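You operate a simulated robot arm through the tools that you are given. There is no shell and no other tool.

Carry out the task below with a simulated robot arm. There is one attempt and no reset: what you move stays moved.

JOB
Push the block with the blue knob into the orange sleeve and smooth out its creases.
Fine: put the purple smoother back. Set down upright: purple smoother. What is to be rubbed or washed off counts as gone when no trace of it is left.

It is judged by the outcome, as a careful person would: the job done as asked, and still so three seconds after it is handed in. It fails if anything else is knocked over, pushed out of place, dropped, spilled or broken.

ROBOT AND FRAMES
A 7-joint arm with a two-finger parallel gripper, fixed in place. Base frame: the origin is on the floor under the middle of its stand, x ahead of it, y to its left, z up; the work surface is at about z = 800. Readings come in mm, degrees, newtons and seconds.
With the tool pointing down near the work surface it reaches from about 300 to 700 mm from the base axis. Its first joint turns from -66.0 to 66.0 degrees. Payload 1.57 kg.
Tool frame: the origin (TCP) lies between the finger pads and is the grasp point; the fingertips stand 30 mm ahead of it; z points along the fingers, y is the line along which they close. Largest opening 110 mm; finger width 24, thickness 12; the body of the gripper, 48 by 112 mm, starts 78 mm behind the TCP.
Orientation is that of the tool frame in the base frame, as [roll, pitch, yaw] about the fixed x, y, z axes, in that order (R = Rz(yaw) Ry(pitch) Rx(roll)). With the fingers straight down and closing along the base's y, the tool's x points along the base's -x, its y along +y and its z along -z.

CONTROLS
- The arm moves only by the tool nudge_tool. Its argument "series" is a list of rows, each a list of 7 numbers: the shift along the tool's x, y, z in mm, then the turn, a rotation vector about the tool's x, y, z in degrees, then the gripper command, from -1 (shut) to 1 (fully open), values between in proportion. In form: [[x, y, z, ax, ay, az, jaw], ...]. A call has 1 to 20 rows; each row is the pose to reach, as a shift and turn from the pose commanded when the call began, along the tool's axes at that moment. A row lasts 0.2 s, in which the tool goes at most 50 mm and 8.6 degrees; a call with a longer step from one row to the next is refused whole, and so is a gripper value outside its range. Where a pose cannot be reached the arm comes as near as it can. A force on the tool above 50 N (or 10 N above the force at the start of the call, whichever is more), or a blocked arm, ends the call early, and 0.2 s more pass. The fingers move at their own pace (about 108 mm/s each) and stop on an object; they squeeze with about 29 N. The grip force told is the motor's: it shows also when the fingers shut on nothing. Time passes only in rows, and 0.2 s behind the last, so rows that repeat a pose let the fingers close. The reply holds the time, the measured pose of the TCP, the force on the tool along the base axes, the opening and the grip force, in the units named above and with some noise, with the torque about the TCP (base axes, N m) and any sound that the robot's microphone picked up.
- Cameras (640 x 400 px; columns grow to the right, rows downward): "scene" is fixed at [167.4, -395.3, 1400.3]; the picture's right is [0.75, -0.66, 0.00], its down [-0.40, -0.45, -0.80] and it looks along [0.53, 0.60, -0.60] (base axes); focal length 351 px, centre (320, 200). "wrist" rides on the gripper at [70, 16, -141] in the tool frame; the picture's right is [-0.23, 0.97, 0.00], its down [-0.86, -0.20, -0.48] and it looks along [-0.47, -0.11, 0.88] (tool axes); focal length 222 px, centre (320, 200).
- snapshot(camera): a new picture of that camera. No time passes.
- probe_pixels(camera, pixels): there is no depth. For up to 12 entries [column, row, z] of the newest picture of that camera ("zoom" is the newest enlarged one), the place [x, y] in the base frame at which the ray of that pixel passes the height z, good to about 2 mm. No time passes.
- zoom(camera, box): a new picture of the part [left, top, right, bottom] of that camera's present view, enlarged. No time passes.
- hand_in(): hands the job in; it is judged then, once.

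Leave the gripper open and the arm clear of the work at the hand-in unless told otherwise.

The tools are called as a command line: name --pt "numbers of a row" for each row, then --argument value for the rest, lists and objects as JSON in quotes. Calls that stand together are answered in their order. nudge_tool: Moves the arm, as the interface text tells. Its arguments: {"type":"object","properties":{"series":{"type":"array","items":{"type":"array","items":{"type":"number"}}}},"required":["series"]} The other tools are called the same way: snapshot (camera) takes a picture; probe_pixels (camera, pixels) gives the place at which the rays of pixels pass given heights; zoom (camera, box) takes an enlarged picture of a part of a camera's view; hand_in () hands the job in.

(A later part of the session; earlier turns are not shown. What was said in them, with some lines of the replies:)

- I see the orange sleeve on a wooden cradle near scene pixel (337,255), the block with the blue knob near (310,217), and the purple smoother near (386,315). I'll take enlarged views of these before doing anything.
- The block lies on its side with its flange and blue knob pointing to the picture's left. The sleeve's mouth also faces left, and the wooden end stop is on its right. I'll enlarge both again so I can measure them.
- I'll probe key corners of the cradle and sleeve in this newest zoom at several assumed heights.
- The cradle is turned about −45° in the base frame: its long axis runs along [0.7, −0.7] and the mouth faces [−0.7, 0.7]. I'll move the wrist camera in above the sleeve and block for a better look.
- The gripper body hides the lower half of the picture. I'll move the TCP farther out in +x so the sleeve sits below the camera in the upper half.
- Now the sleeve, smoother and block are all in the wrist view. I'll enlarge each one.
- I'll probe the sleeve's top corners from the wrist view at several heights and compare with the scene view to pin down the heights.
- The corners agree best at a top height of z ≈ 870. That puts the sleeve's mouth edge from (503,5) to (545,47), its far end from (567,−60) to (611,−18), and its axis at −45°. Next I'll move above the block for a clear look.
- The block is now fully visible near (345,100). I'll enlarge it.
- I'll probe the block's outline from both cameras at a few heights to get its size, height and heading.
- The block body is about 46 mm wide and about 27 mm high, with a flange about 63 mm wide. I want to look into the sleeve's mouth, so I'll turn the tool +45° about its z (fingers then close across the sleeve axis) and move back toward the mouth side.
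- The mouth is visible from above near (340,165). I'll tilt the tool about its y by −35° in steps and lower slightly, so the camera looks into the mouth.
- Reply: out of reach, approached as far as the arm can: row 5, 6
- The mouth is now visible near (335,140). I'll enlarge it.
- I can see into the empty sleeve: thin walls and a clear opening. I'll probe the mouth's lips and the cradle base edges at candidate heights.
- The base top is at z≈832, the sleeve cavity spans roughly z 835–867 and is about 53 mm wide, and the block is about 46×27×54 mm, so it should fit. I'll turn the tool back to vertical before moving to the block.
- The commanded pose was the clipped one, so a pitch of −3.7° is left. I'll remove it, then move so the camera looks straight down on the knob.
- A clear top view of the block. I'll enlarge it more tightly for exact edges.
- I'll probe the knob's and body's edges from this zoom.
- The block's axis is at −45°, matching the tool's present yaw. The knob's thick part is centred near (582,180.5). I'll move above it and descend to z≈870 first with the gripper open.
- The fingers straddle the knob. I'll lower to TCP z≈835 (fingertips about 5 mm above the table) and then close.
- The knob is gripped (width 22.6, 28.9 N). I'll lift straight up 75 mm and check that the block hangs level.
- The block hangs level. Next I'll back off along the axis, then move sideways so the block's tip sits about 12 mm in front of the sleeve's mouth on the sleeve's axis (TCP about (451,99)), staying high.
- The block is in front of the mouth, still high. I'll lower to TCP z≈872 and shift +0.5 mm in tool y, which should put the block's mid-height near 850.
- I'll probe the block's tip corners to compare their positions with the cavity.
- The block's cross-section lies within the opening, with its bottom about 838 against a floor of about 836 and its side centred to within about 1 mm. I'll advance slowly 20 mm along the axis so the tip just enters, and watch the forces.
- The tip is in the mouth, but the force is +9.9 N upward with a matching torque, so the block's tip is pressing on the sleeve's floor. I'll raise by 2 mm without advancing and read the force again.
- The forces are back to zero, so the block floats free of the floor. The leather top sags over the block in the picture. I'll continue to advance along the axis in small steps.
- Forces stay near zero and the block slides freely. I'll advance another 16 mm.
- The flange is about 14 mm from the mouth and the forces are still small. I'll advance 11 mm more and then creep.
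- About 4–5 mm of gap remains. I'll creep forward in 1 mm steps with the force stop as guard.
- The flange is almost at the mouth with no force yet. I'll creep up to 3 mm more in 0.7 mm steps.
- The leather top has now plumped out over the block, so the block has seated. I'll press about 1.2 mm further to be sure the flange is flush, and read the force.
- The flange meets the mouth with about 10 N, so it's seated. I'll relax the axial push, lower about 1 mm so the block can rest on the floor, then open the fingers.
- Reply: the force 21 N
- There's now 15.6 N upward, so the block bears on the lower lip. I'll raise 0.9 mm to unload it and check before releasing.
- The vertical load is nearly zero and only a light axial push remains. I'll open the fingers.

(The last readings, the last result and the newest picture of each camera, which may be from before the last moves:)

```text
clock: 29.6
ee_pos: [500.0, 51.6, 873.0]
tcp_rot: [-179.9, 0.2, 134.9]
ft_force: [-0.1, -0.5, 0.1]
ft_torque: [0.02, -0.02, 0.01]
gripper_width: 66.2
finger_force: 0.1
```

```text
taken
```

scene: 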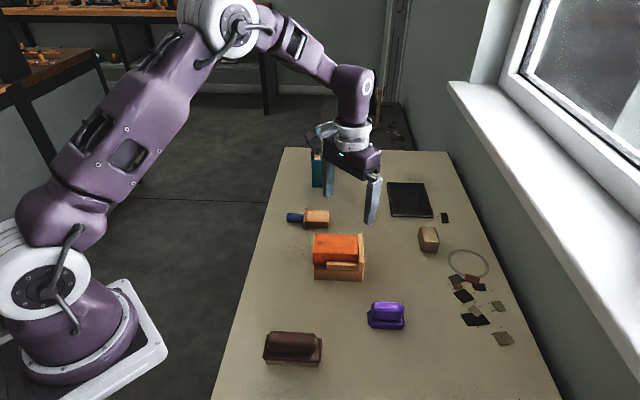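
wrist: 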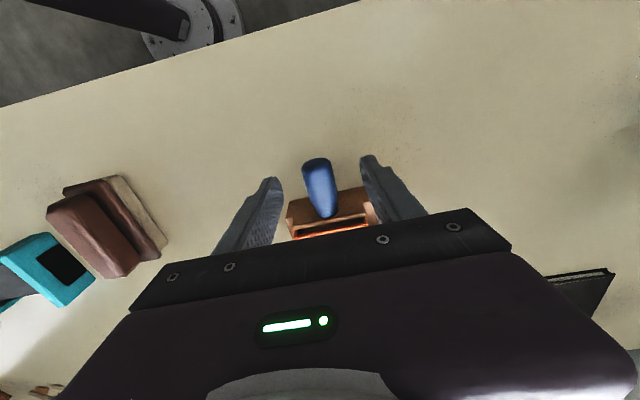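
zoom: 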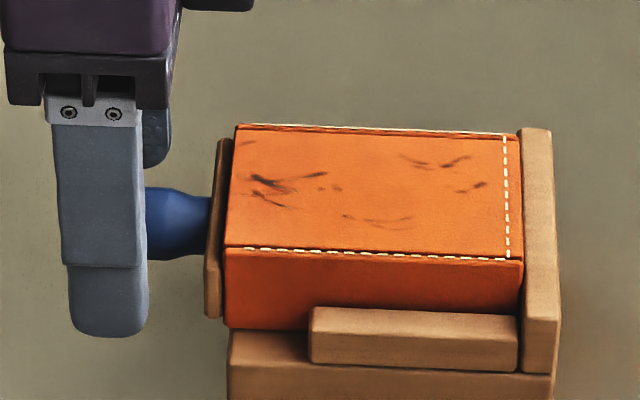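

The block stays seated after release. I'll raise the gripper straight up, clear of the knob.

nudge_tool --pt "0 0 -15 0 0 0 0.3" --pt "0 0 -45 0 0 0 0.5" --pt "0 0 -80 0 0 0 1" --pt "0 0 -110 0 0 0 1" --pt "0 0 -110 0 0 0 1"

zoom --camera "scene" --box '[280, 215, 376, 275]'

zoom --camera "scene" --box '[355, 290, 419, 330]'

```text
clock: 30.8
ee_pos: [500.3, 51.6, 984.7]
tcp_rot: [-180.0, 0.1, 135.0]
ft_force: [-0.2, 0.1, 0.2]
ft_torque: [-0.01, -0.01, -0.02]
gripper_width: 110.1
finger_force: 0.0
```

```text
6.67 times, centred on (328, 245) of scene
```

zoom: 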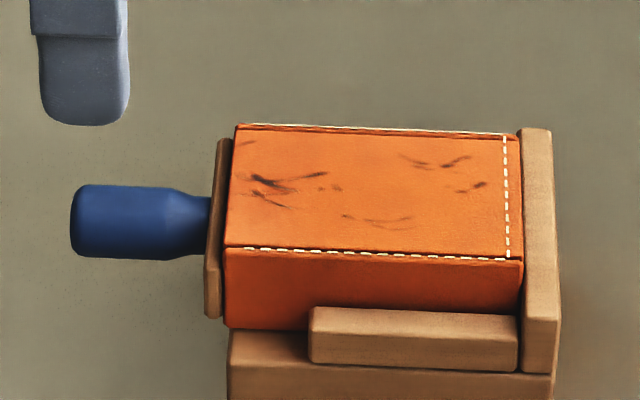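

```text
10.00 times, centred on (387, 310) of scene
```

zoom: 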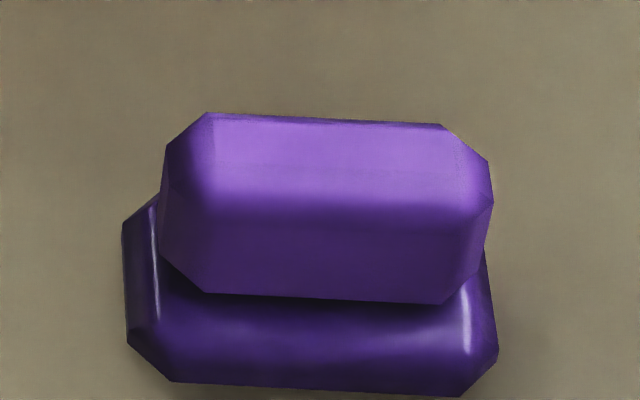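

The block is fully in with its flange at the mouth. Now for the smoother: I'll probe its outline in this zoom at several heights.

probe_pixels --camera "zoom" --pixels '[[172, 382, 800], [462, 396, 800], [127, 345, 800], [498, 360, 800], [208, 112, 845], [440, 124, 845], [208, 112, 835], [440, 124, 835], [208, 292, 815], [445, 304, 815]]'

```text
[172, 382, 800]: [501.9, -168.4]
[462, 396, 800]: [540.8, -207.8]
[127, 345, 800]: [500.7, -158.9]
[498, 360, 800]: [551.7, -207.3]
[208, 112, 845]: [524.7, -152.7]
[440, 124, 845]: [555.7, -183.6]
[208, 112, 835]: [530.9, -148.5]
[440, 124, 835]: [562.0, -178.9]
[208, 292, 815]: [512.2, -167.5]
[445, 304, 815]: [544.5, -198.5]
```

The smoother's axis is also about −45°, centred near (535,−170). I'll move so the camera looks straight down on it.

nudge_tool --pt "-35 -20 0 0 0 0 1" --pt "-70 -40 0 0 0 0 1" --pt "-105 -62 0 0 0 0 1" --pt "-140 -84 0 0 0 0 1" --pt "-175 -106 0 0 0 0 1" --pt "-210 -126 5 0 0 0 1" --pt "-240 -142 15 0 0 0 1" --pt "-251 -148 25 0 0 0 1" --pt "-251 -148 25 0 0 0 1"

snapshot --camera "wrist"

```text
clock: 32.8
ee_pos: [572.4, -230.1, 958.5]
tcp_rot: [180.0, 0.1, 135.0]
ft_force: [0.2, 0.4, 0.2]
ft_torque: [-0.01, 0.01, -0.02]
gripper_width: 109.9
finger_force: 0.1
```

```text
taken
```

wrist: 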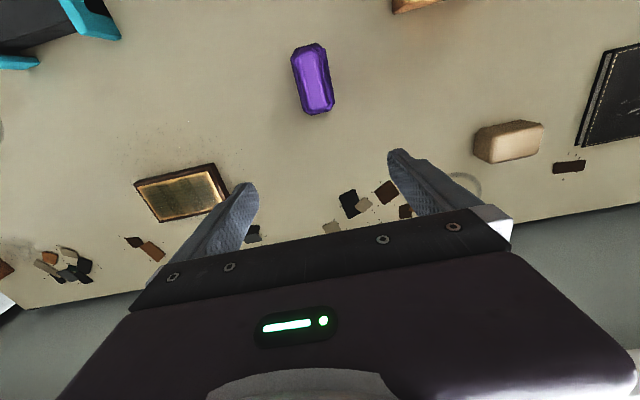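

The smoother is almost straight below the camera at (313,80). I'll enlarge it.

zoom --camera "wrist" --box '[250, 30, 378, 130]'

```text
4.00 times, centred on (314, 80) of wrist
```

zoom: 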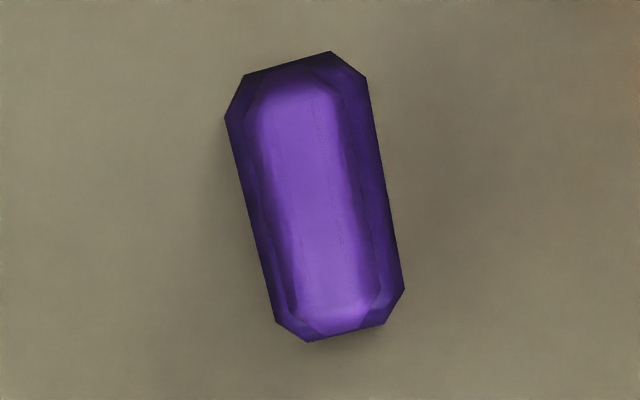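

I'll probe the base outline and handle outline.

probe_pixels --camera "zoom" --pixels '[[225, 118, 808], [276, 323, 808], [367, 77, 808], [404, 291, 808], [245, 75, 808], [330, 52, 808], [310, 342, 808], [385, 323, 808], [258, 110, 835], [290, 300, 835], [350, 90, 835], [381, 285, 835]]'

```text
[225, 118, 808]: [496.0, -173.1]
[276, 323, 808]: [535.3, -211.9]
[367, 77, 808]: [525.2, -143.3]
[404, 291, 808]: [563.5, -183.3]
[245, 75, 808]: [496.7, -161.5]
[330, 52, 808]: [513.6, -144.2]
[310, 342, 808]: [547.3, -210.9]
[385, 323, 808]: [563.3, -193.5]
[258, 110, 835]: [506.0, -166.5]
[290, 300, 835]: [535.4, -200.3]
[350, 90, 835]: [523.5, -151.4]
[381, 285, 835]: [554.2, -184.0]
```

I'll probe a few scene pixels of the smoother to estimate the heights of its base and handle.

probe_pixels --camera "scene" --pixels '[[367.2, 312.5, 810], [367.2, 312.5, 820], [367.7, 324.5, 800], [367.7, 324.5, 808], [371.5, 304.5, 830], [371.5, 304.5, 845], [371.0, 316.5, 815], [371.0, 316.5, 825], [404.0, 306.5, 840], [372.2, 328.2, 805]]'

zoom --camera "scene" --box '[340, 250, 440, 340]'

```text
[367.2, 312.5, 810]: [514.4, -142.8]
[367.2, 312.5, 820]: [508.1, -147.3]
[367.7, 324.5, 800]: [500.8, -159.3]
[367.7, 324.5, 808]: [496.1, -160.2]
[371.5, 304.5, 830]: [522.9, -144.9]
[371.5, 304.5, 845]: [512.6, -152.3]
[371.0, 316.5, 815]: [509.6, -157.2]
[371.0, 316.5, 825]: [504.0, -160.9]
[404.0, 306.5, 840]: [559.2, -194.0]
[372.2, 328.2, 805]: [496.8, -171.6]
```

```text
4.44 times, centred on (390, 295) of scene
```

zoom: 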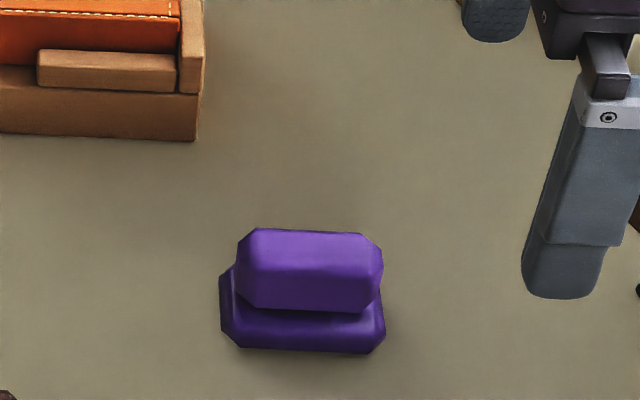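

The base is thin (about 12 mm), the handle spans roughly z 822–850, and the centre is at (530,−178). I'll move above it and descend to TCP z≈885 first.

nudge_tool --pt "33 4 0 0 0 0 1" --pt "67 7.4 0 0 0 0 1" --pt "67 7.4 35 0 0 0 1" --pt "67 7.4 73 0 0 0 1" --pt "67 7.4 73 0 0 0 1"

snapshot --camera "wrist"

zoom --camera "scene" --box '[340, 250, 440, 340]'

```text
clock: 34.0
ee_pos: [528.7, -178.5, 884.7]
tcp_rot: [-180.0, 0.1, 135.0]
ft_force: [0.5, 0.0, 0.6]
ft_torque: [0.01, 0.03, 0.0]
gripper_width: 109.6
finger_force: 0.0
```

```text
taken
```

wrist: 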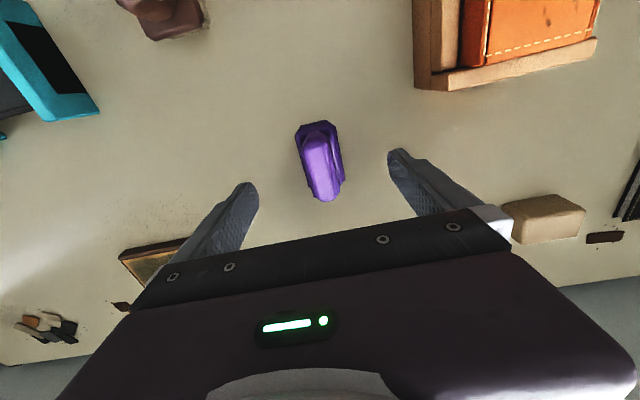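

```text
4.44 times, centred on (390, 295) of scene
```

zoom: 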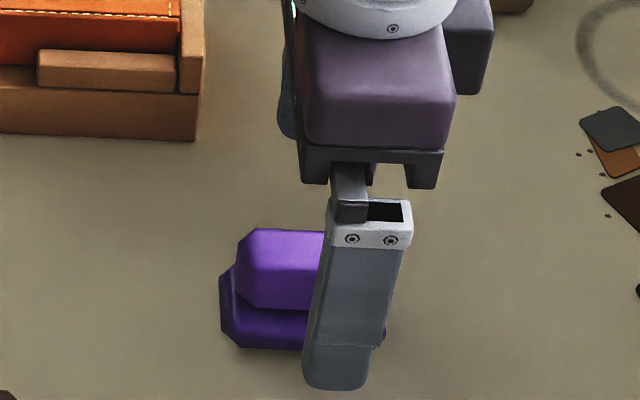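

The smoother lies between the fingers. I'll lower to TCP z≈850 (fingertips about 820, above the base plate).

nudge_tool --pt "0 0 12 0 0 0 1" --pt "0 0 24 0 0 0 1" --pt "0 0 34 0 0 0 1" --pt "0 0 34 0 0 0 1"

zoom --camera "scene" --box '[340, 250, 440, 340]'

snapshot --camera "wrist"

```text
clock: 35.0
ee_pos: [530.5, -177.7, 851.3]
tcp_rot: [179.9, 0.1, 135.0]
ft_force: [0.4, 0.1, -0.1]
ft_torque: [-0.01, 0.0, -0.03]
gripper_width: 110.0
finger_force: 0.0
```

```text
4.44 times, centred on (390, 295) of scene
```

zoom: 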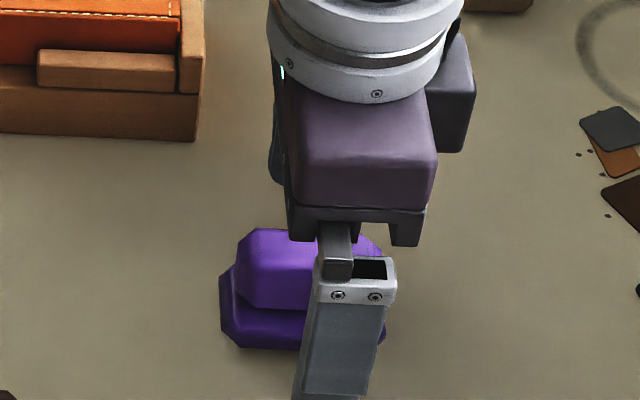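

```text
taken
```

wrist: 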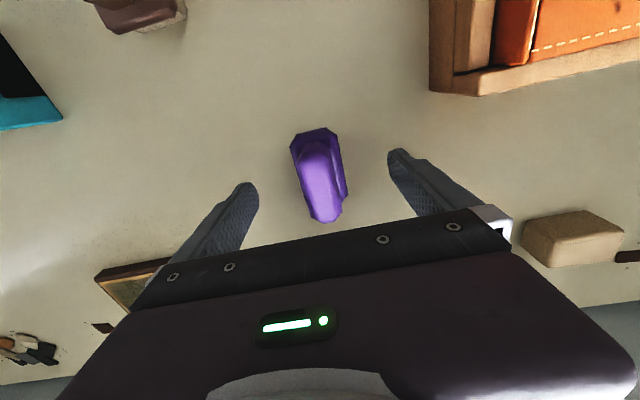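

The handle is centred between the pads. I'll close on it.

nudge_tool --pt "0 0 0 0 0 0 0.3" --pt "0 0 0 0 0 0 -0.3" --pt "0 0 0 0 0 0 -1" --pt "0 0 0 0 0 0 -1" --pt "0 0 0 0 0 0 -1"

zoom --camera "scene" --box '[340, 250, 440, 340]'

snapshot --camera "wrist"

```text
clock: 36.2
ee_pos: [530.3, -176.5, 852.0]
tcp_rot: [180.0, 0.1, 135.0]
ft_force: [0.2, -0.4, 0.2]
ft_torque: [-0.04, -0.02, 0.01]
gripper_width: 24.3
finger_force: 28.5
```

```text
4.44 times, centred on (390, 295) of scene
```

zoom: 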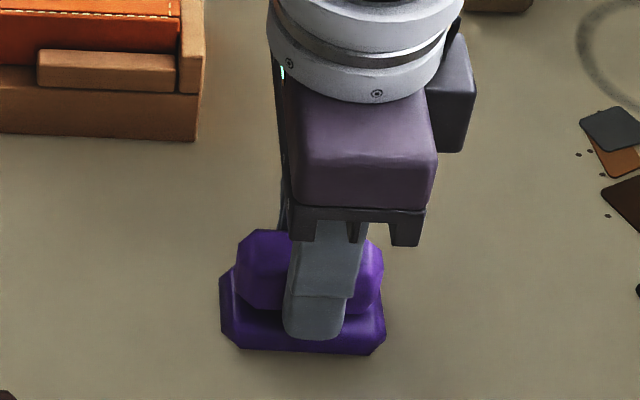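

```text
taken
```

wrist: 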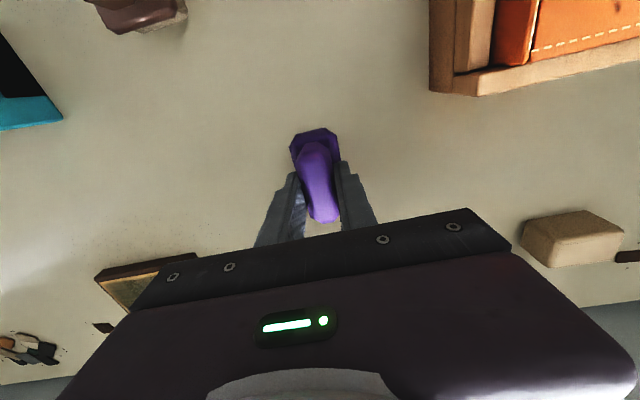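

Held at width 24.3 mm. The grip pose is about (530.2,−177.5,851), which is also where I'll put it back. I'll lift it straight up 120 mm.

nudge_tool --pt "0 0 -5 0 0 0 -1" --pt "0 0 -20 0 0 0 -1" --pt "0 0 -45 0 0 0 -1" --pt "0 0 -75 0 0 0 -1" --pt "0 0 -105 0 0 0 -1" --pt "0 0 -120 0 0 0 -1" --pt "0 0 -120 0 0 0 -1"

zoom --camera "scene" --box '[300, 200, 460, 300]'

```text
clock: 37.8
ee_pos: [529.0, -175.7, 973.0]
tcp_rot: [-180.0, 0.1, 135.0]
ft_force: [0.2, -0.2, -0.8]
ft_torque: [0.03, -0.04, 0.04]
gripper_width: 24.5
finger_force: 28.8
```

```text
4.00 times, centred on (380, 250) of scene
```

zoom: 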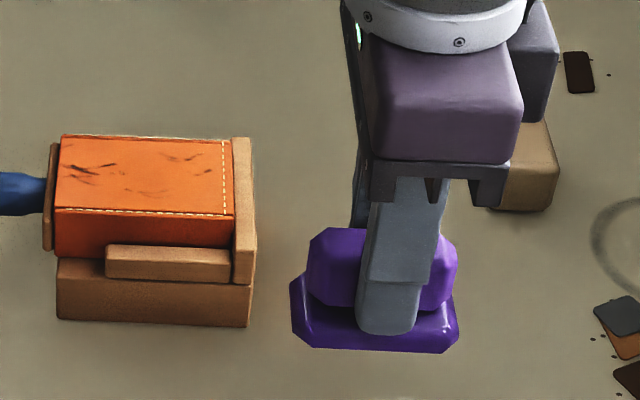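

The smoother hangs level. Before rubbing I need the end stop's height relative to the sleeve top, so I'll probe its corners in the scene view.

probe_pixels --camera "scene" --pixels '[[358.4, 262.5, 860], [358.4, 262.5, 870], [358.4, 262.5, 880], [358.0, 234.5, 860], [358.0, 234.5, 870], [358.0, 234.5, 880], [362.8, 234.5, 870], [363.6, 262.3, 870]]'

zoom --camera "scene" --box '[340, 225, 380, 285]'

```text
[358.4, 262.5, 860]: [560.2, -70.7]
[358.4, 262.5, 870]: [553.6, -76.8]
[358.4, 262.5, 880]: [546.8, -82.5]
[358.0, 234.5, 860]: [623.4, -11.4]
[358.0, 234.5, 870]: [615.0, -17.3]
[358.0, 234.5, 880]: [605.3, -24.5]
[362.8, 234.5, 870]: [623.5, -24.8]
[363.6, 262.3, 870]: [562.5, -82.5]
```

```text
6.67 times, centred on (360, 255) of scene
```

zoom: 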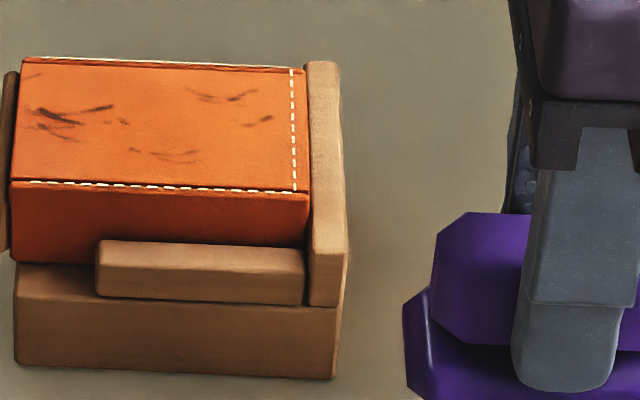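

The stop's top is at z≈860, lower than the sleeve's top (870), so the smoother can overhang it. I'll carry the smoother over the sleeve's middle, staying about 25 mm above it.

nudge_tool --pt "18 23 0 0 0 0 -1" --pt "42 53 0 0 0 0 -1" --pt "66 83 0 0 0 0 -1" --pt "90 113 0 0 0 0 -1" --pt "106 133 0 0 0 0 -1" --pt "111.6 139.4 10 0 0 0 -1" --pt "111.6 139.4 26 0 0 0 -1" --pt "111.6 139.4 26 0 0 0 -1"

zoom --camera "scene" --box '[280, 205, 392, 275]'

snapshot --camera "wrist"

```text
clock: 39.6
ee_pos: [550.4, -0.5, 944.1]
tcp_rot: [-180.0, 0.1, 135.0]
ft_force: [0.9, -0.3, -0.8]
ft_torque: [-0.01, 0.05, 0.0]
gripper_width: 24.6
finger_force: 29.0
```

```text
5.71 times, centred on (336, 240) of scene
```

zoom: 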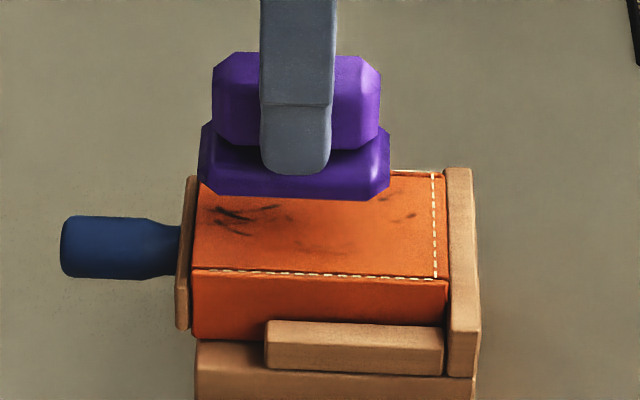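

```text
taken
```

wrist: 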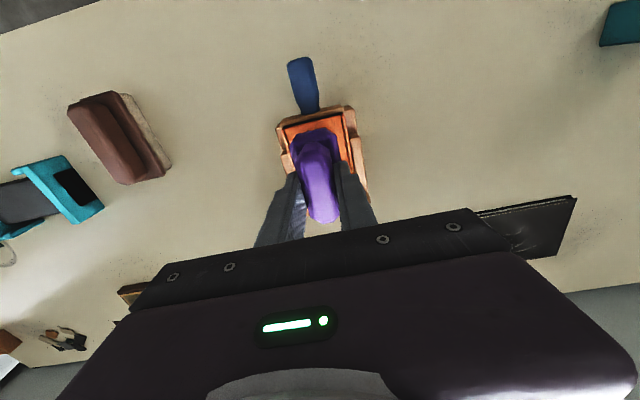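

The smoother is over the sleeve. I'll descend to about 3 mm above the leather, then creep down until I feel light contact.

nudge_tool --pt "0 0 8 0 0 0 -1" --pt "0 0 16 0 0 0 -1" --pt "0 0 20 0 0 0 -1" --pt "0 0 20 0 0 0 -1"

nudge_tool --pt "0 0 0.7 0 0 0 -1" --pt "0 0 1.4 0 0 0 -1" --pt "0 0 2 0 0 0 -1" --pt "0 0 2 0 0 0 -1"

zoom --camera "scene" --box '[280, 205, 392, 275]'

```text
clock: 40.6
ee_pos: [550.7, 0.3, 925.2]
tcp_rot: [180.0, 0.1, 135.0]
ft_force: [-0.6, -0.6, -0.7]
ft_torque: [0.0, 0.01, -0.02]
gripper_width: 24.4
finger_force: 28.8
```

```text
clock: 41.6
ee_pos: [549.2, 1.9, 922.3]
tcp_rot: [-180.0, 0.1, 135.1]
ft_force: [0.1, -0.4, -1.8]
ft_torque: [-0.01, 0.0, -0.03]
gripper_width: 24.3
finger_force: 28.7
```

```text
5.71 times, centred on (336, 240) of scene
```

zoom: 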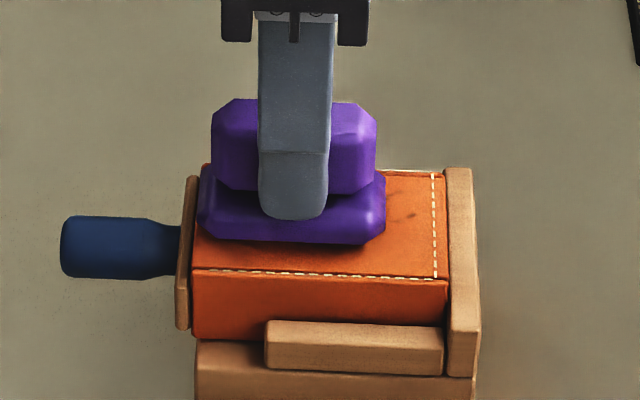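

No contact yet; a shadow shows a small gap. I'll creep down another 2 mm in 0.5 mm steps.

nudge_tool --pt "0 0 0.5 0 0 0 -1" --pt "0 0 1 0 0 0 -1" --pt "0 0 1.5 0 0 0 -1" --pt "0 0 1.5 0 0 0 -1"

```text
clock: 42.6
ee_pos: [549.6, 0.3, 921.7]
tcp_rot: [179.9, 0.2, 134.9]
ft_force: [-2.1, -0.4, 13.4]
ft_torque: [0.05, 0.16, -0.01]
gripper_width: 24.7
finger_force: 29.0
```

Contact: 13.4 N upward, nearly centred. I'll ease off slightly and stroke 24 mm toward the stop (−tool x), so friction presses the sleeve against its stop.

nudge_tool --pt "-2 0 -0.3 0 0 0 -1" --pt "-5 0 -0.3 0 0 0 -1" --pt "-9 0 -0.3 0 0 0 -1" --pt "-13 0 -0.3 0 0 0 -1" --pt "-17 0 -0.3 0 0 0 -1" --pt "-21 0 -0.3 0 0 0 -1" --pt "-25 0 -0.3 0 0 0 -1" --pt "-25 0 -0.3 0 0 0 -1"

zoom --camera "scene" --box '[280, 205, 392, 275]'

```text
clock: 44.4
ee_pos: [568.2, -17.3, 921.0]
tcp_rot: [179.9, 0.1, 135.0]
ft_force: [-3.4, 5.1, 13.4]
ft_torque: [0.18, 0.21, 0.0]
gripper_width: 24.4
finger_force: 28.8
```

```text
5.71 times, centred on (336, 240) of scene
```

zoom: 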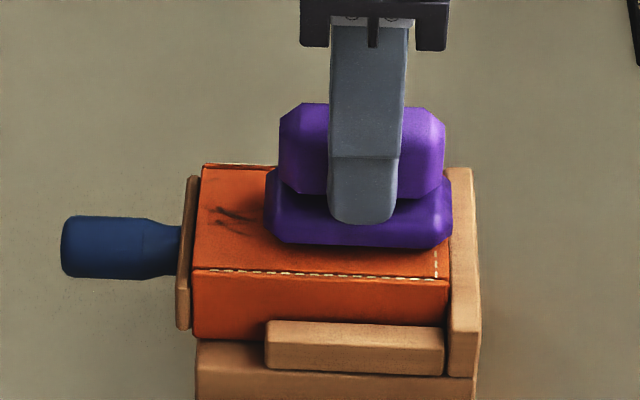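

Good steady contact (13 N down, about 6 N drag). I'll lift 30 mm and check the effect.

nudge_tool --pt "0 0 -5 0 0 0 -1" --pt "0 0 -20 0 0 0 -1" --pt "-15 0 -45 0 0 0 -1" --pt "-30 0 -60 0 0 0 -1" --pt "-30 0 -60 0 0 0 -1"

zoom --camera "scene" --box '[290, 220, 386, 280]'

zoom --camera "wrist" --box '[220, 0, 420, 200]'

```text
clock: 45.6
ee_pos: [590.5, -38.4, 983.5]
tcp_rot: [180.0, 0.1, 135.0]
ft_force: [-0.5, 0.4, 0.0]
ft_torque: [0.0, 0.0, 0.0]
gripper_width: 24.3
finger_force: 28.9
```

```text
6.67 times, centred on (338, 250) of scene
```

zoom: 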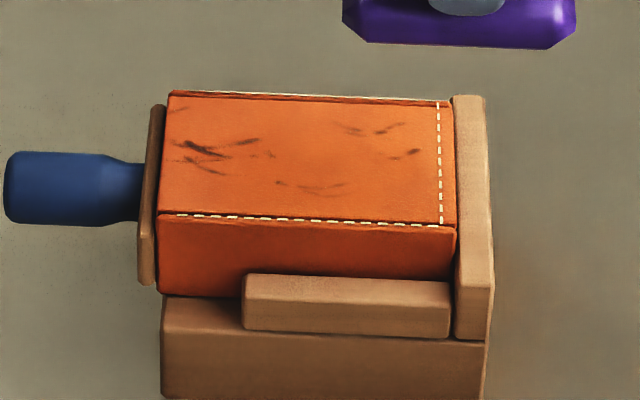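

```text
2.00 times, centred on (320, 100) of wrist
```

zoom: 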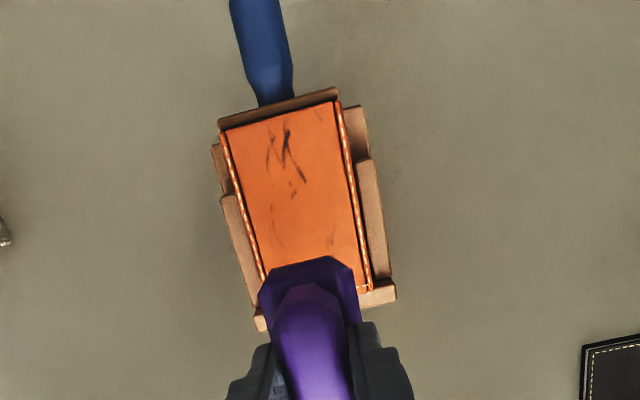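

The creases are still there, maybe slightly fainter. I'll enlarge them for a closer comparison.

zoom --camera "scene" --box '[310, 230, 366, 265]'

zoom --camera "wrist" --box '[270, 45, 370, 150]'

```text
11.43 times, centred on (338, 248) of scene
```

zoom: 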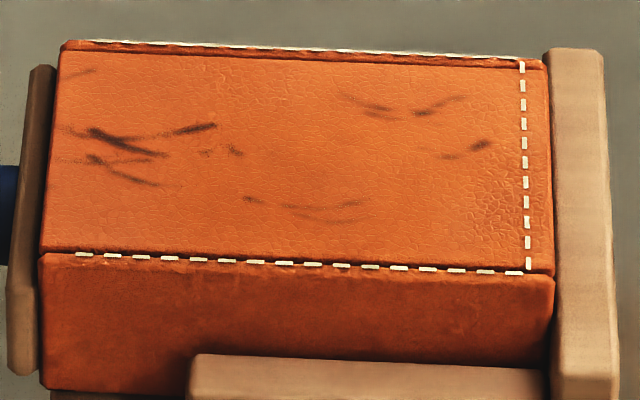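

```text
3.81 times, centred on (320, 98) of wrist
```

zoom: 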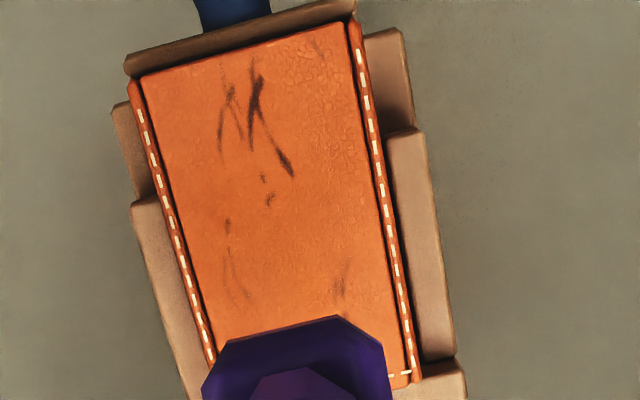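

There's little visible change after one short pass. I'll do a longer stroke: start with the smoother overhanging the mouth end (its centre about a=372), press to the same contact height, stroke about 48 mm toward the stop, then lift.

nudge_tool --pt "25 0 15 0 0 0 -1" --pt "50 0 35 0 0 0 -1" --pt "71 0 50 0 0 0 -1" --pt "71 0 57 0 0 0 -1" --pt "71 0 60.2 0 0 0 -1" --pt "67 0 60.4 0 0 0 -1" --pt "62 0 60.4 0 0 0 -1" --pt "57 0 60.4 0 0 0 -1" --pt "52 0 60.4 0 0 0 -1" --pt "47 0 60.4 0 0 0 -1" --pt "42 0 60.4 0 0 0 -1" --pt "37 0 60.4 0 0 0 -1" --pt "32 0 60.4 0 0 0 -1" --pt "27 0 60.4 0 0 0 -1" --pt "23 0 60.4 0 0 0 -1"

zoom --camera "scene" --box '[310, 230, 366, 265]'

```text
clock: 48.8
ee_pos: [571.3, -22.7, 921.3]
tcp_rot: [-179.9, 0.1, 135.0]
ft_force: [-4.8, 3.4, 13.5]
ft_torque: [0.11, 0.13, 0.01]
gripper_width: 24.7
finger_force: 28.8
```

```text
11.43 times, centred on (338, 248) of scene
```

zoom: 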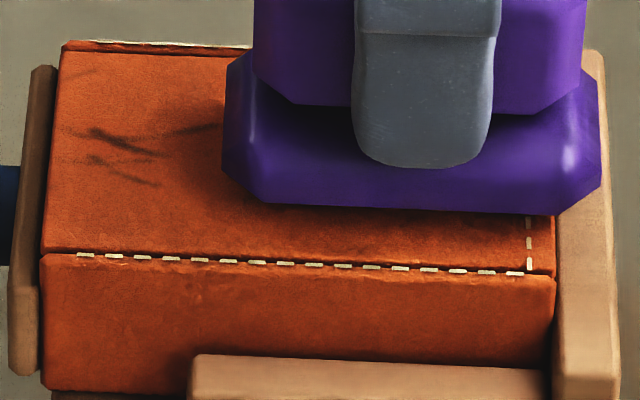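

The marks near the mouth look fainter, so rubbing works gradually. I'll do two more strokes in side lanes (12 mm to each side of centre), lifting on each return so the sleeve isn't dragged out.

nudge_tool --pt "0 0 -6 0 0 0 -1" --pt "24 -12 -6 0 0 0 -1" --pt "48 -12 -6 0 0 0 -1" --pt "48 -12 -0.5 0 0 0 -1" --pt "46 -12 0.1 0 0 0 -1" --pt "38 -12 0.1 0 0 0 -1" --pt "30 -12 0.1 0 0 0 -1" --pt "22 -12 0.1 0 0 0 -1" --pt "14 -12 0.1 0 0 0 -1" --pt "6 -12 0.1 0 0 0 -1" --pt "0 -12 0 0 0 0 -1" --pt "0 -12 -6 0 0 0 -1" --pt "24 12 -6 0 0 0 -1" --pt "48 12 -6 0 0 0 -1" --pt "48 12 -0.5 0 0 0 -1" --pt "40 12 0.1 0 0 0 -1" --pt "31 12 0.1 0 0 0 -1" --pt "22 12 0.1 0 0 0 -1" --pt "12 12 0.1 0 0 0 -1" --pt "0 12 0 0 0 0 -1"

zoom --camera "scene" --box '[310, 230, 366, 265]'

```text
clock: 53.0
ee_pos: [581.4, -12.4, 922.1]
tcp_rot: [179.9, 0.1, 135.1]
ft_force: [-6.1, 6.7, 18.1]
ft_torque: [0.13, 0.09, 0.02]
gripper_width: 24.5
finger_force: 29.5
```

```text
11.43 times, centred on (338, 248) of scene
```

zoom: 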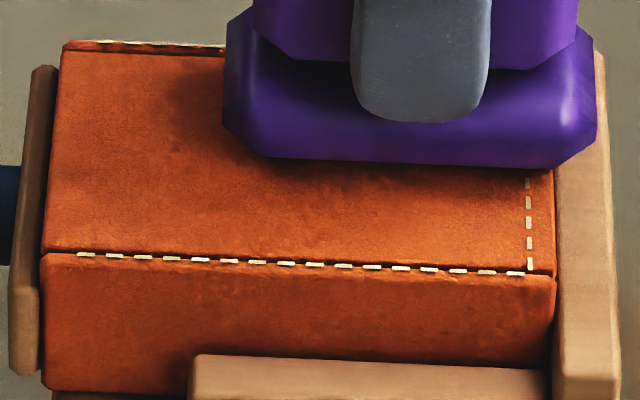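

The visible creases are gone. I'll lift the smoother away and inspect the whole top.

nudge_tool --pt "0 0 -6 0 0 0 -1" --pt "0 -5 -25 0 0 0 -1" --pt "-12 -12 -50 0 0 0 -1" --pt "-24 -12 -62 0 0 0 -1" --pt "-24 -12 -62 0 0 0 -1"

zoom --camera "scene" --box '[310, 230, 366, 265]'

zoom --camera "wrist" --box '[270, 45, 370, 150]'

```text
clock: 54.2
ee_pos: [589.6, -39.3, 984.5]
tcp_rot: [-180.0, 0.0, 135.1]
ft_force: [0.5, 0.4, -1.1]
ft_torque: [0.01, 0.04, 0.01]
gripper_width: 24.3
finger_force: 29.1
```

```text
11.43 times, centred on (338, 248) of scene
```

zoom: 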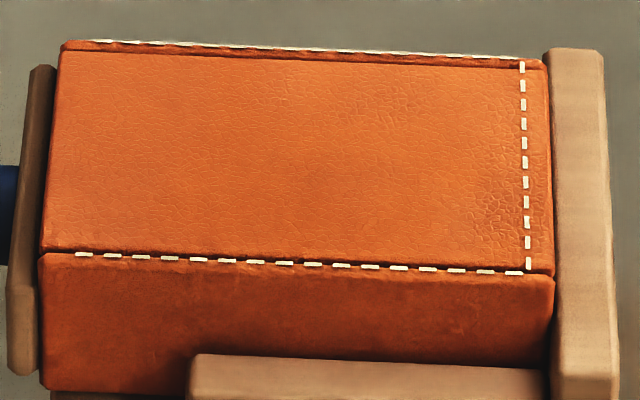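

```text
3.81 times, centred on (320, 98) of wrist
```

zoom: 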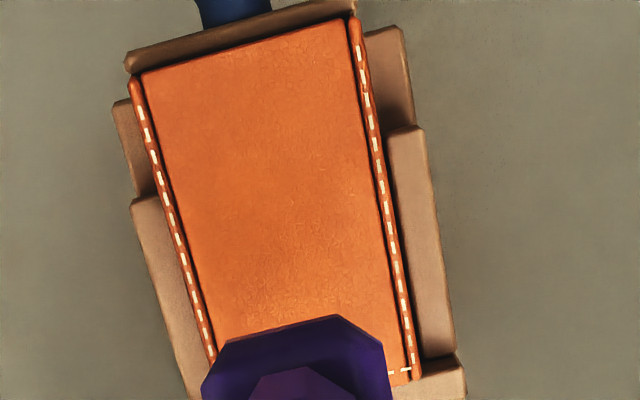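

The top looks clean from both cameras. I'll enlarge further to look for faint traces.

zoom --camera "scene" --box '[312, 232, 340, 254]'

zoom --camera "scene" --box '[332, 232, 360, 254]'

zoom --camera "wrist" --box '[300, 48, 350, 90]'

```text
16.00 times, centred on (326, 243) of scene
```

zoom: 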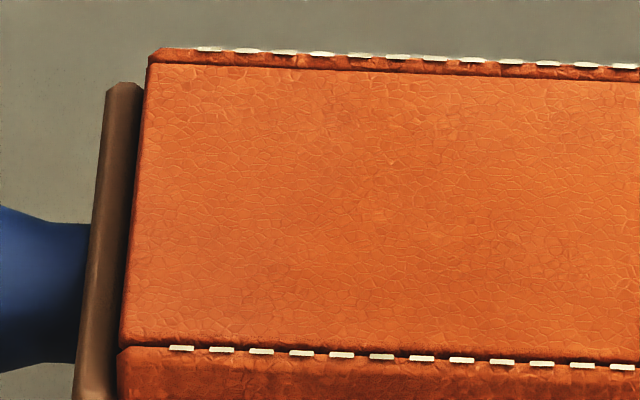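

```text
16.00 times, centred on (346, 243) of scene
```

zoom: 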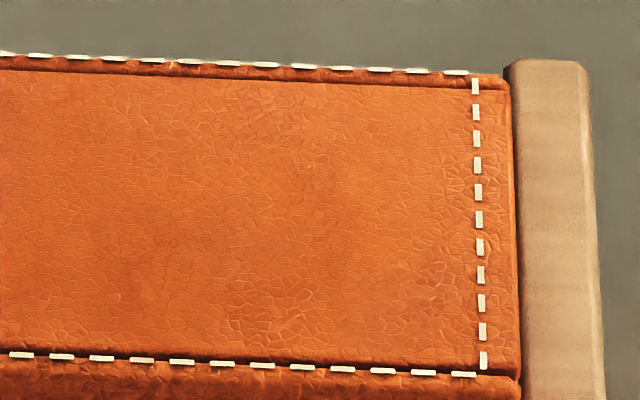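

```text
9.52 times, centred on (325, 69) of wrist
```

zoom: 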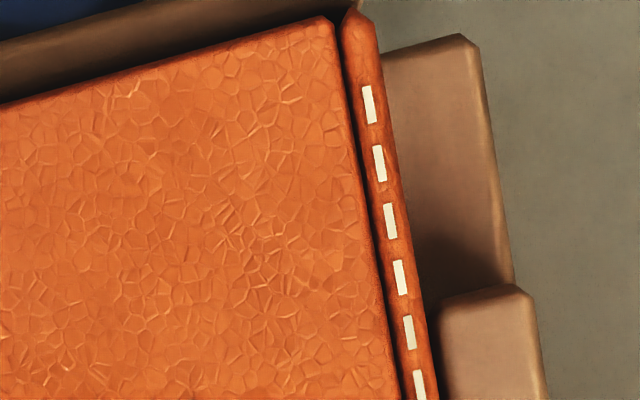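

No trace is visible. To be thorough I'll make one more light pass in each side lane (±14 mm) at the same contact height, again only toward the stop.

nudge_tool --pt "24 -4 15 0 0 0 -1" --pt "48 -8 35 0 0 0 -1" --pt "72 -14 52 0 0 0 -1" --pt "72 -14 58 0 0 0 -1" --pt "72 -14 61.4 0 0 0 -1" --pt "66 -14 61.9 0 0 0 -1" --pt "58 -14 61.9 0 0 0 -1" --pt "50 -14 61.9 0 0 0 -1" --pt "42 -14 61.9 0 0 0 -1" --pt "34 -14 61.9 0 0 0 -1" --pt "24 -14 61.8 0 0 0 -1" --pt "24 -14 56 0 0 0 -1" --pt "48 14 56 0 0 0 -1" --pt "72 14 56 0 0 0 -1" --pt "72 14 61.4 0 0 0 -1" --pt "64 14 61.9 0 0 0 -1" --pt "54 14 61.9 0 0 0 -1" --pt "44 14 61.9 0 0 0 -1" --pt "34 14 61.9 0 0 0 -1" --pt "24 14 61.8 0 0 0 -1"

nudge_tool --pt "0 0 -6 0 0 0 -1" --pt "0 -4 -25 0 0 0 -1" --pt "-10 -10 -45 0 0 0 -1" --pt "-24 -14 -62 0 0 0 -1" --pt "-24 -14 -62 0 0 0 -1"

zoom --camera "scene" --box '[280, 215, 376, 275]'

zoom --camera "wrist" --box '[240, 0, 400, 150]'

```text
clock: 58.4
ee_pos: [582.0, -12.4, 920.9]
tcp_rot: [-180.0, 0.1, 135.1]
ft_force: [-1.0, 1.7, 3.8]
ft_torque: [-0.01, -0.04, 0.01]
gripper_width: 24.6
finger_force: 29.1
```

```text
clock: 59.6
ee_pos: [589.2, -40.4, 985.1]
tcp_rot: [180.0, 0.1, 135.0]
ft_force: [0.1, 0.2, -0.7]
ft_torque: [-0.01, 0.0, 0.01]
gripper_width: 24.5
finger_force: 29.5
```

```text
6.67 times, centred on (328, 245) of scene
```

zoom: 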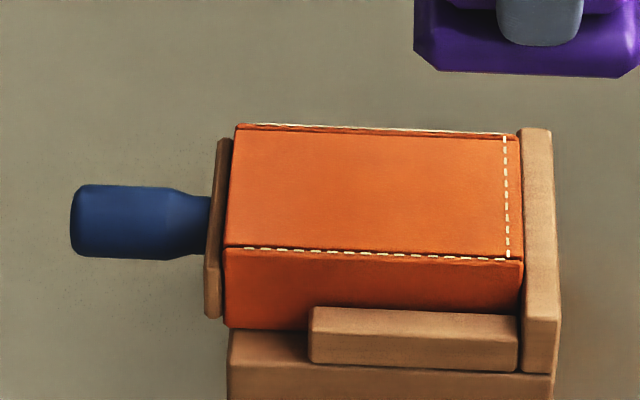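

```text
2.67 times, centred on (320, 75) of wrist
```

zoom: 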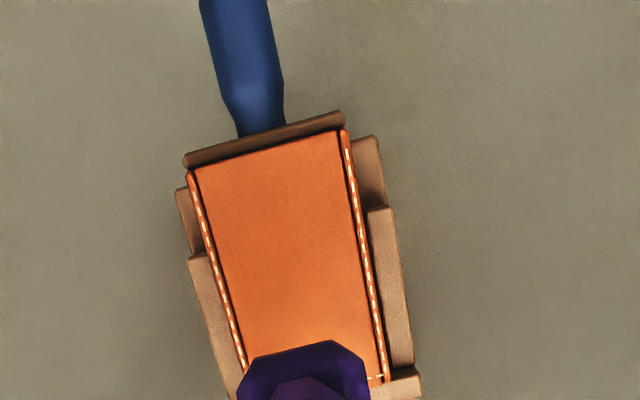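

The leather is smooth, and the block, sleeve and cradle are in place. Now I'll carry the smoother back over its original spot by the exact reverse of the commanded shifts, at height.

nudge_tool --pt "-6 -14 0 0 0 0 -1" --pt "-16 -40 0 0 0 0 -1" --pt "-28 -70 0 0 0 0 -1" --pt "-40 -100 0 0 0 0 -1" --pt "-50 -126 0 0 0 0 -1" --pt "-55.6 -139.4 12.6 0 0 0 -1" --pt "-55.6 -139.4 12.6 0 0 0 -1"

nudge_tool --pt "0 0 25 0 0 0 -1" --pt "0 0 55 0 0 0 -1" --pt "0 0 85 0 0 0 -1" --pt "0 0 108 0 0 0 -1" --pt "0 0 114 0 0 0 -1" --pt "0 0 114 0 0 0 -1"

zoom --camera "scene" --box '[340, 250, 440, 340]'

snapshot --camera "wrist"

```text
clock: 61.2
ee_pos: [530.0, -177.7, 972.1]
tcp_rot: [-179.9, 0.1, 135.2]
ft_force: [0.0, 0.7, -0.3]
ft_torque: [0.01, 0.01, 0.0]
gripper_width: 24.4
finger_force: 28.7
```

```text
clock: 62.6
ee_pos: [530.5, -177.6, 856.3]
tcp_rot: [180.0, 0.2, 135.0]
ft_force: [-0.2, 0.9, -1.2]
ft_torque: [-0.01, -0.03, 0.0]
gripper_width: 24.4
finger_force: 29.0
```

```text
4.44 times, centred on (390, 295) of scene
```

zoom: 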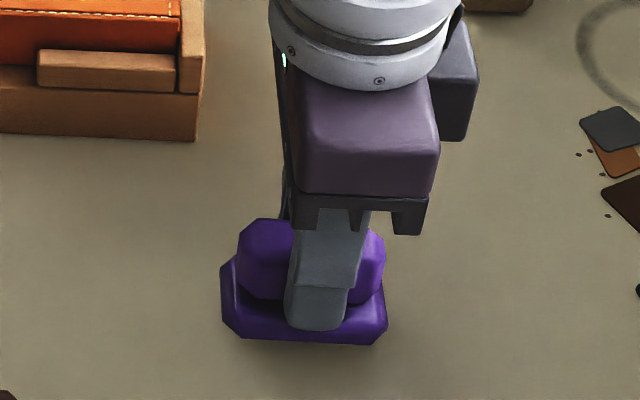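

```text
taken
```

wrist: 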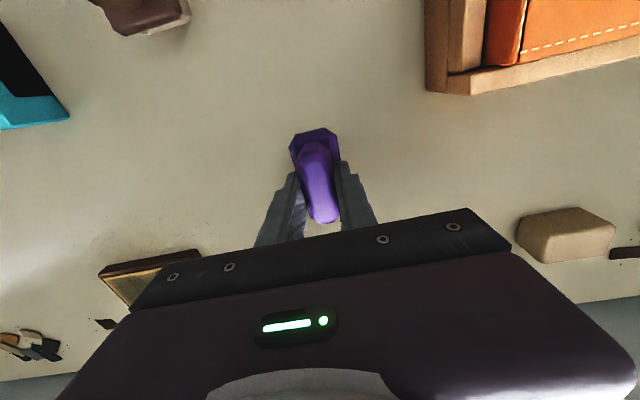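

The smoother is about 5–6 mm above its original place. I'll creep down until it touches the table.

nudge_tool --pt "0 0 2 0 0 0 -1" --pt "0 0 3.5 0 0 0 -1" --pt "0 0 4.5 0 0 0 -1" --pt "0 0 5.3 0 0 0 -1" --pt "0 0 5.3 0 0 0 -1"

```text
clock: 63.8
ee_pos: [530.0, -177.8, 852.3]
tcp_rot: [180.0, 0.1, 135.0]
ft_force: [1.1, -0.2, -0.9]
ft_torque: [0.01, 0.0, 0.01]
gripper_width: 24.3
finger_force: 28.7
```

No contact yet. I'll lower in 0.4 mm steps.

nudge_tool --pt "0 0 0.4 0 0 0 -1" --pt "0 0 0.8 0 0 0 -1" --pt "0 0 0.8 0 0 0 -1"

```text
clock: 64.6
ee_pos: [531.2, -175.8, 849.5]
tcp_rot: [-180.0, 0.1, 135.1]
ft_force: [-0.4, 0.4, -0.6]
ft_torque: [-0.01, 0.0, -0.01]
gripper_width: 24.5
finger_force: 29.0
```

Still no contact; the smoother may have slid slightly up in the grip while pressing. I'll continue in small steps.

nudge_tool --pt "0 0 0.4 0 0 0 -1" --pt "0 0 0.8 0 0 0 -1" --pt "0 0 0.8 0 0 0 -1"

```text
clock: 65.4
ee_pos: [529.7, -176.9, 850.5]
tcp_rot: [-180.0, 0.2, 135.1]
ft_force: [-1.3, 1.0, 4.8]
ft_torque: [-0.09, -0.03, -0.01]
gripper_width: 24.5
finger_force: 29.2
```

Contact at 4.8 N, so the smoother is flat on the table. I'll open the fingers partway without moving, then check.

nudge_tool --pt "0 0 0 0 0 0 -0.5" --pt "0 0 0 0 0 0 0" --pt "0 0 0 0 0 0 0.5" --pt "0 0 0 0 0 0 1" --pt "0 0 0 0 0 0 1"

nudge_tool --pt "0 0 -10 0 0 0 1" --pt "0 0 -35 0 0 0 1" --pt "0 0 -70 0 0 0 1" --pt "0 0 -108 0 0 0 1" --pt "0 0 -108 0 0 0 1"

nudge_tool --pt "-33 -4 0 0 0 0 1" --pt "-67 -7.4 0 0 0 0 1" --pt "-67 -7.4 0 0 0 0 1"

zoom --camera "wrist" --box '[250, 30, 378, 130]'

zoom --camera "scene" --box '[355, 290, 419, 330]'

```text
clock: 66.6
ee_pos: [530.1, -176.8, 851.1]
tcp_rot: [-179.9, 0.1, 135.0]
ft_force: [0.4, 0.2, -0.2]
ft_torque: [-0.04, -0.03, 0.0]
gripper_width: 109.9
finger_force: 0.0
```

```text
clock: 67.8
ee_pos: [530.0, -176.9, 960.3]
tcp_rot: [180.0, 0.1, 135.0]
ft_force: [-0.4, 0.1, 0.0]
ft_torque: [0.03, 0.0, 0.0]
gripper_width: 110.0
finger_force: 0.0
```

```text
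clock: 68.6
ee_pos: [573.3, -231.4, 959.6]
tcp_rot: [179.9, 0.1, 135.0]
ft_force: [-0.1, 1.3, 0.1]
ft_torque: [-0.03, -0.01, 0.0]
gripper_width: 110.1
finger_force: 0.0
```

```text
4.00 times, centred on (314, 80) of wrist
```

zoom: 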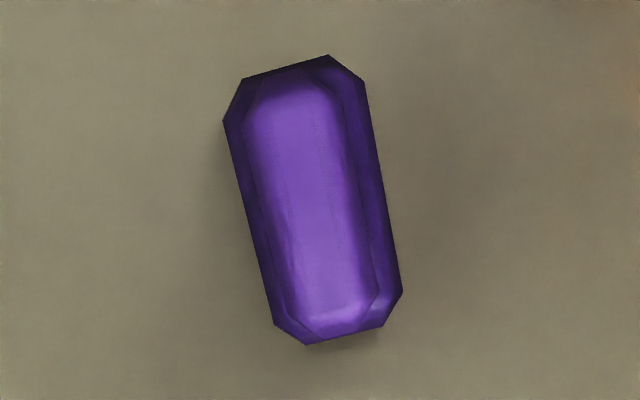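

```text
10.00 times, centred on (387, 310) of scene
```

zoom: 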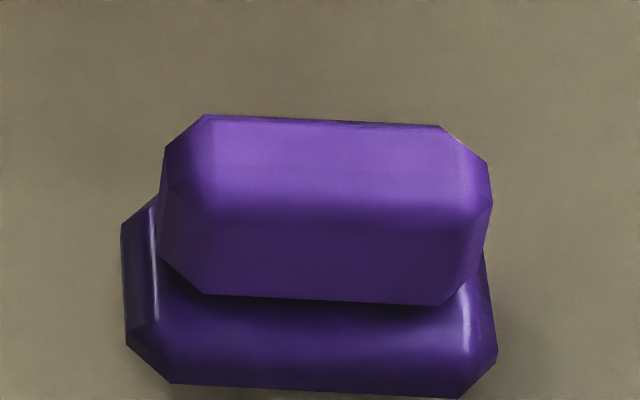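

The smoother is upright and matches its original outline to within a fraction of a millimetre. I'll raise the arm well clear and take final pictures.

nudge_tool --pt "0 0 -40 0 0 0 1" --pt "0 0 -80 0 0 0 1" --pt "10 0 -120 0 0 0 1" --pt "25 10 -160 0 0 0 1" --pt "50 25 -190 0 0 0 1" --pt "85 45 -195 0 0 0 1" --pt "115 60 -195 0 0 0 1" --pt "115 60 -195 0 0 0 1"

snapshot --camera "scene"

zoom --camera "scene" --box '[280, 215, 376, 275]'

snapshot --camera "wrist"

```text
clock: 70.4
ee_pos: [534.3, -104.8, 1154.3]
tcp_rot: [-179.9, 0.2, 135.0]
ft_force: [0.4, -0.7, -0.2]
ft_torque: [0.02, 0.02, 0.01]
gripper_width: 109.8
finger_force: 0.0
```

```text
taken
```

scene: 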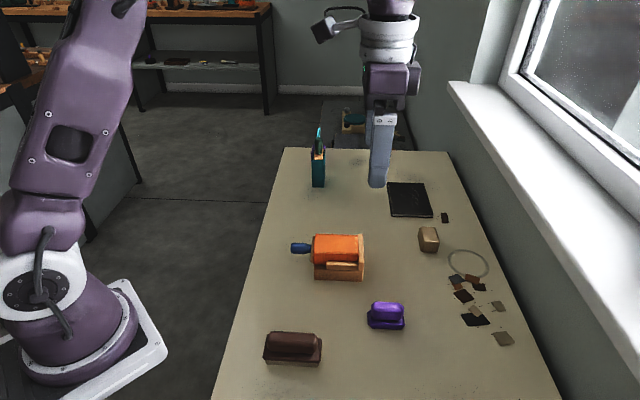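

```text
6.67 times, centred on (328, 245) of scene
```

zoom: 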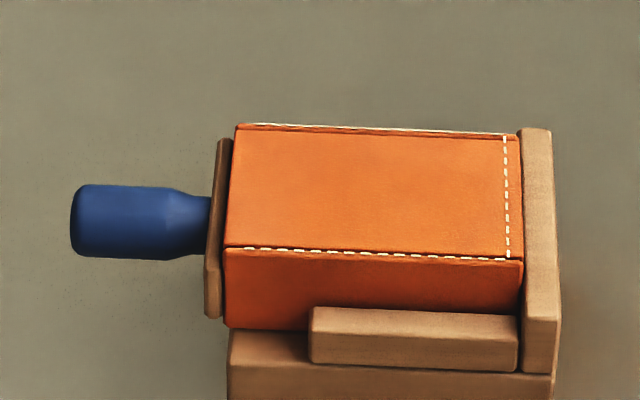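

```text
taken
```

wrist: 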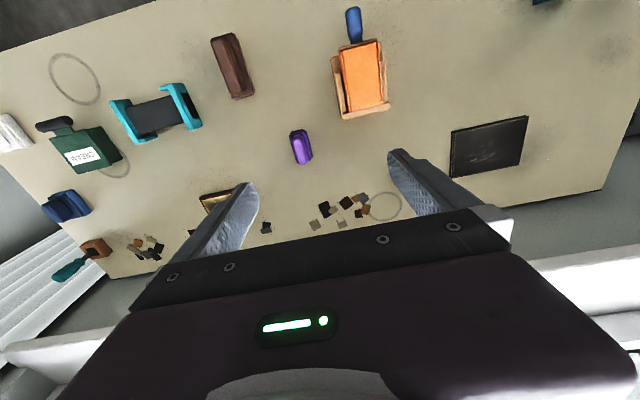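

The block is seated in the sleeve with its flange at the mouth, and the leather shows no creases. The purple smoother stands upright in its original place, nothing else has moved, and the open gripper is high and clear. I'm handing in.

hand_in

```text
The job is handed in.
```

I've handed the job in. The block with the blue knob is pushed fully into the orange sleeve, with its flange against the mouth. The creases on the sleeve's top are gone, with no trace in close-up views from either camera.

- **Smoother:** the purple smoother is back in its original spot, upright and within about half a millimetre by eye.
- **Rest of the scene:** the sleeve slid about 1 mm in its cradle as the block went in. The cradle and everything else look undisturbed in the final picture.
- **Arm:** the gripper is open and raised well clear of the work.
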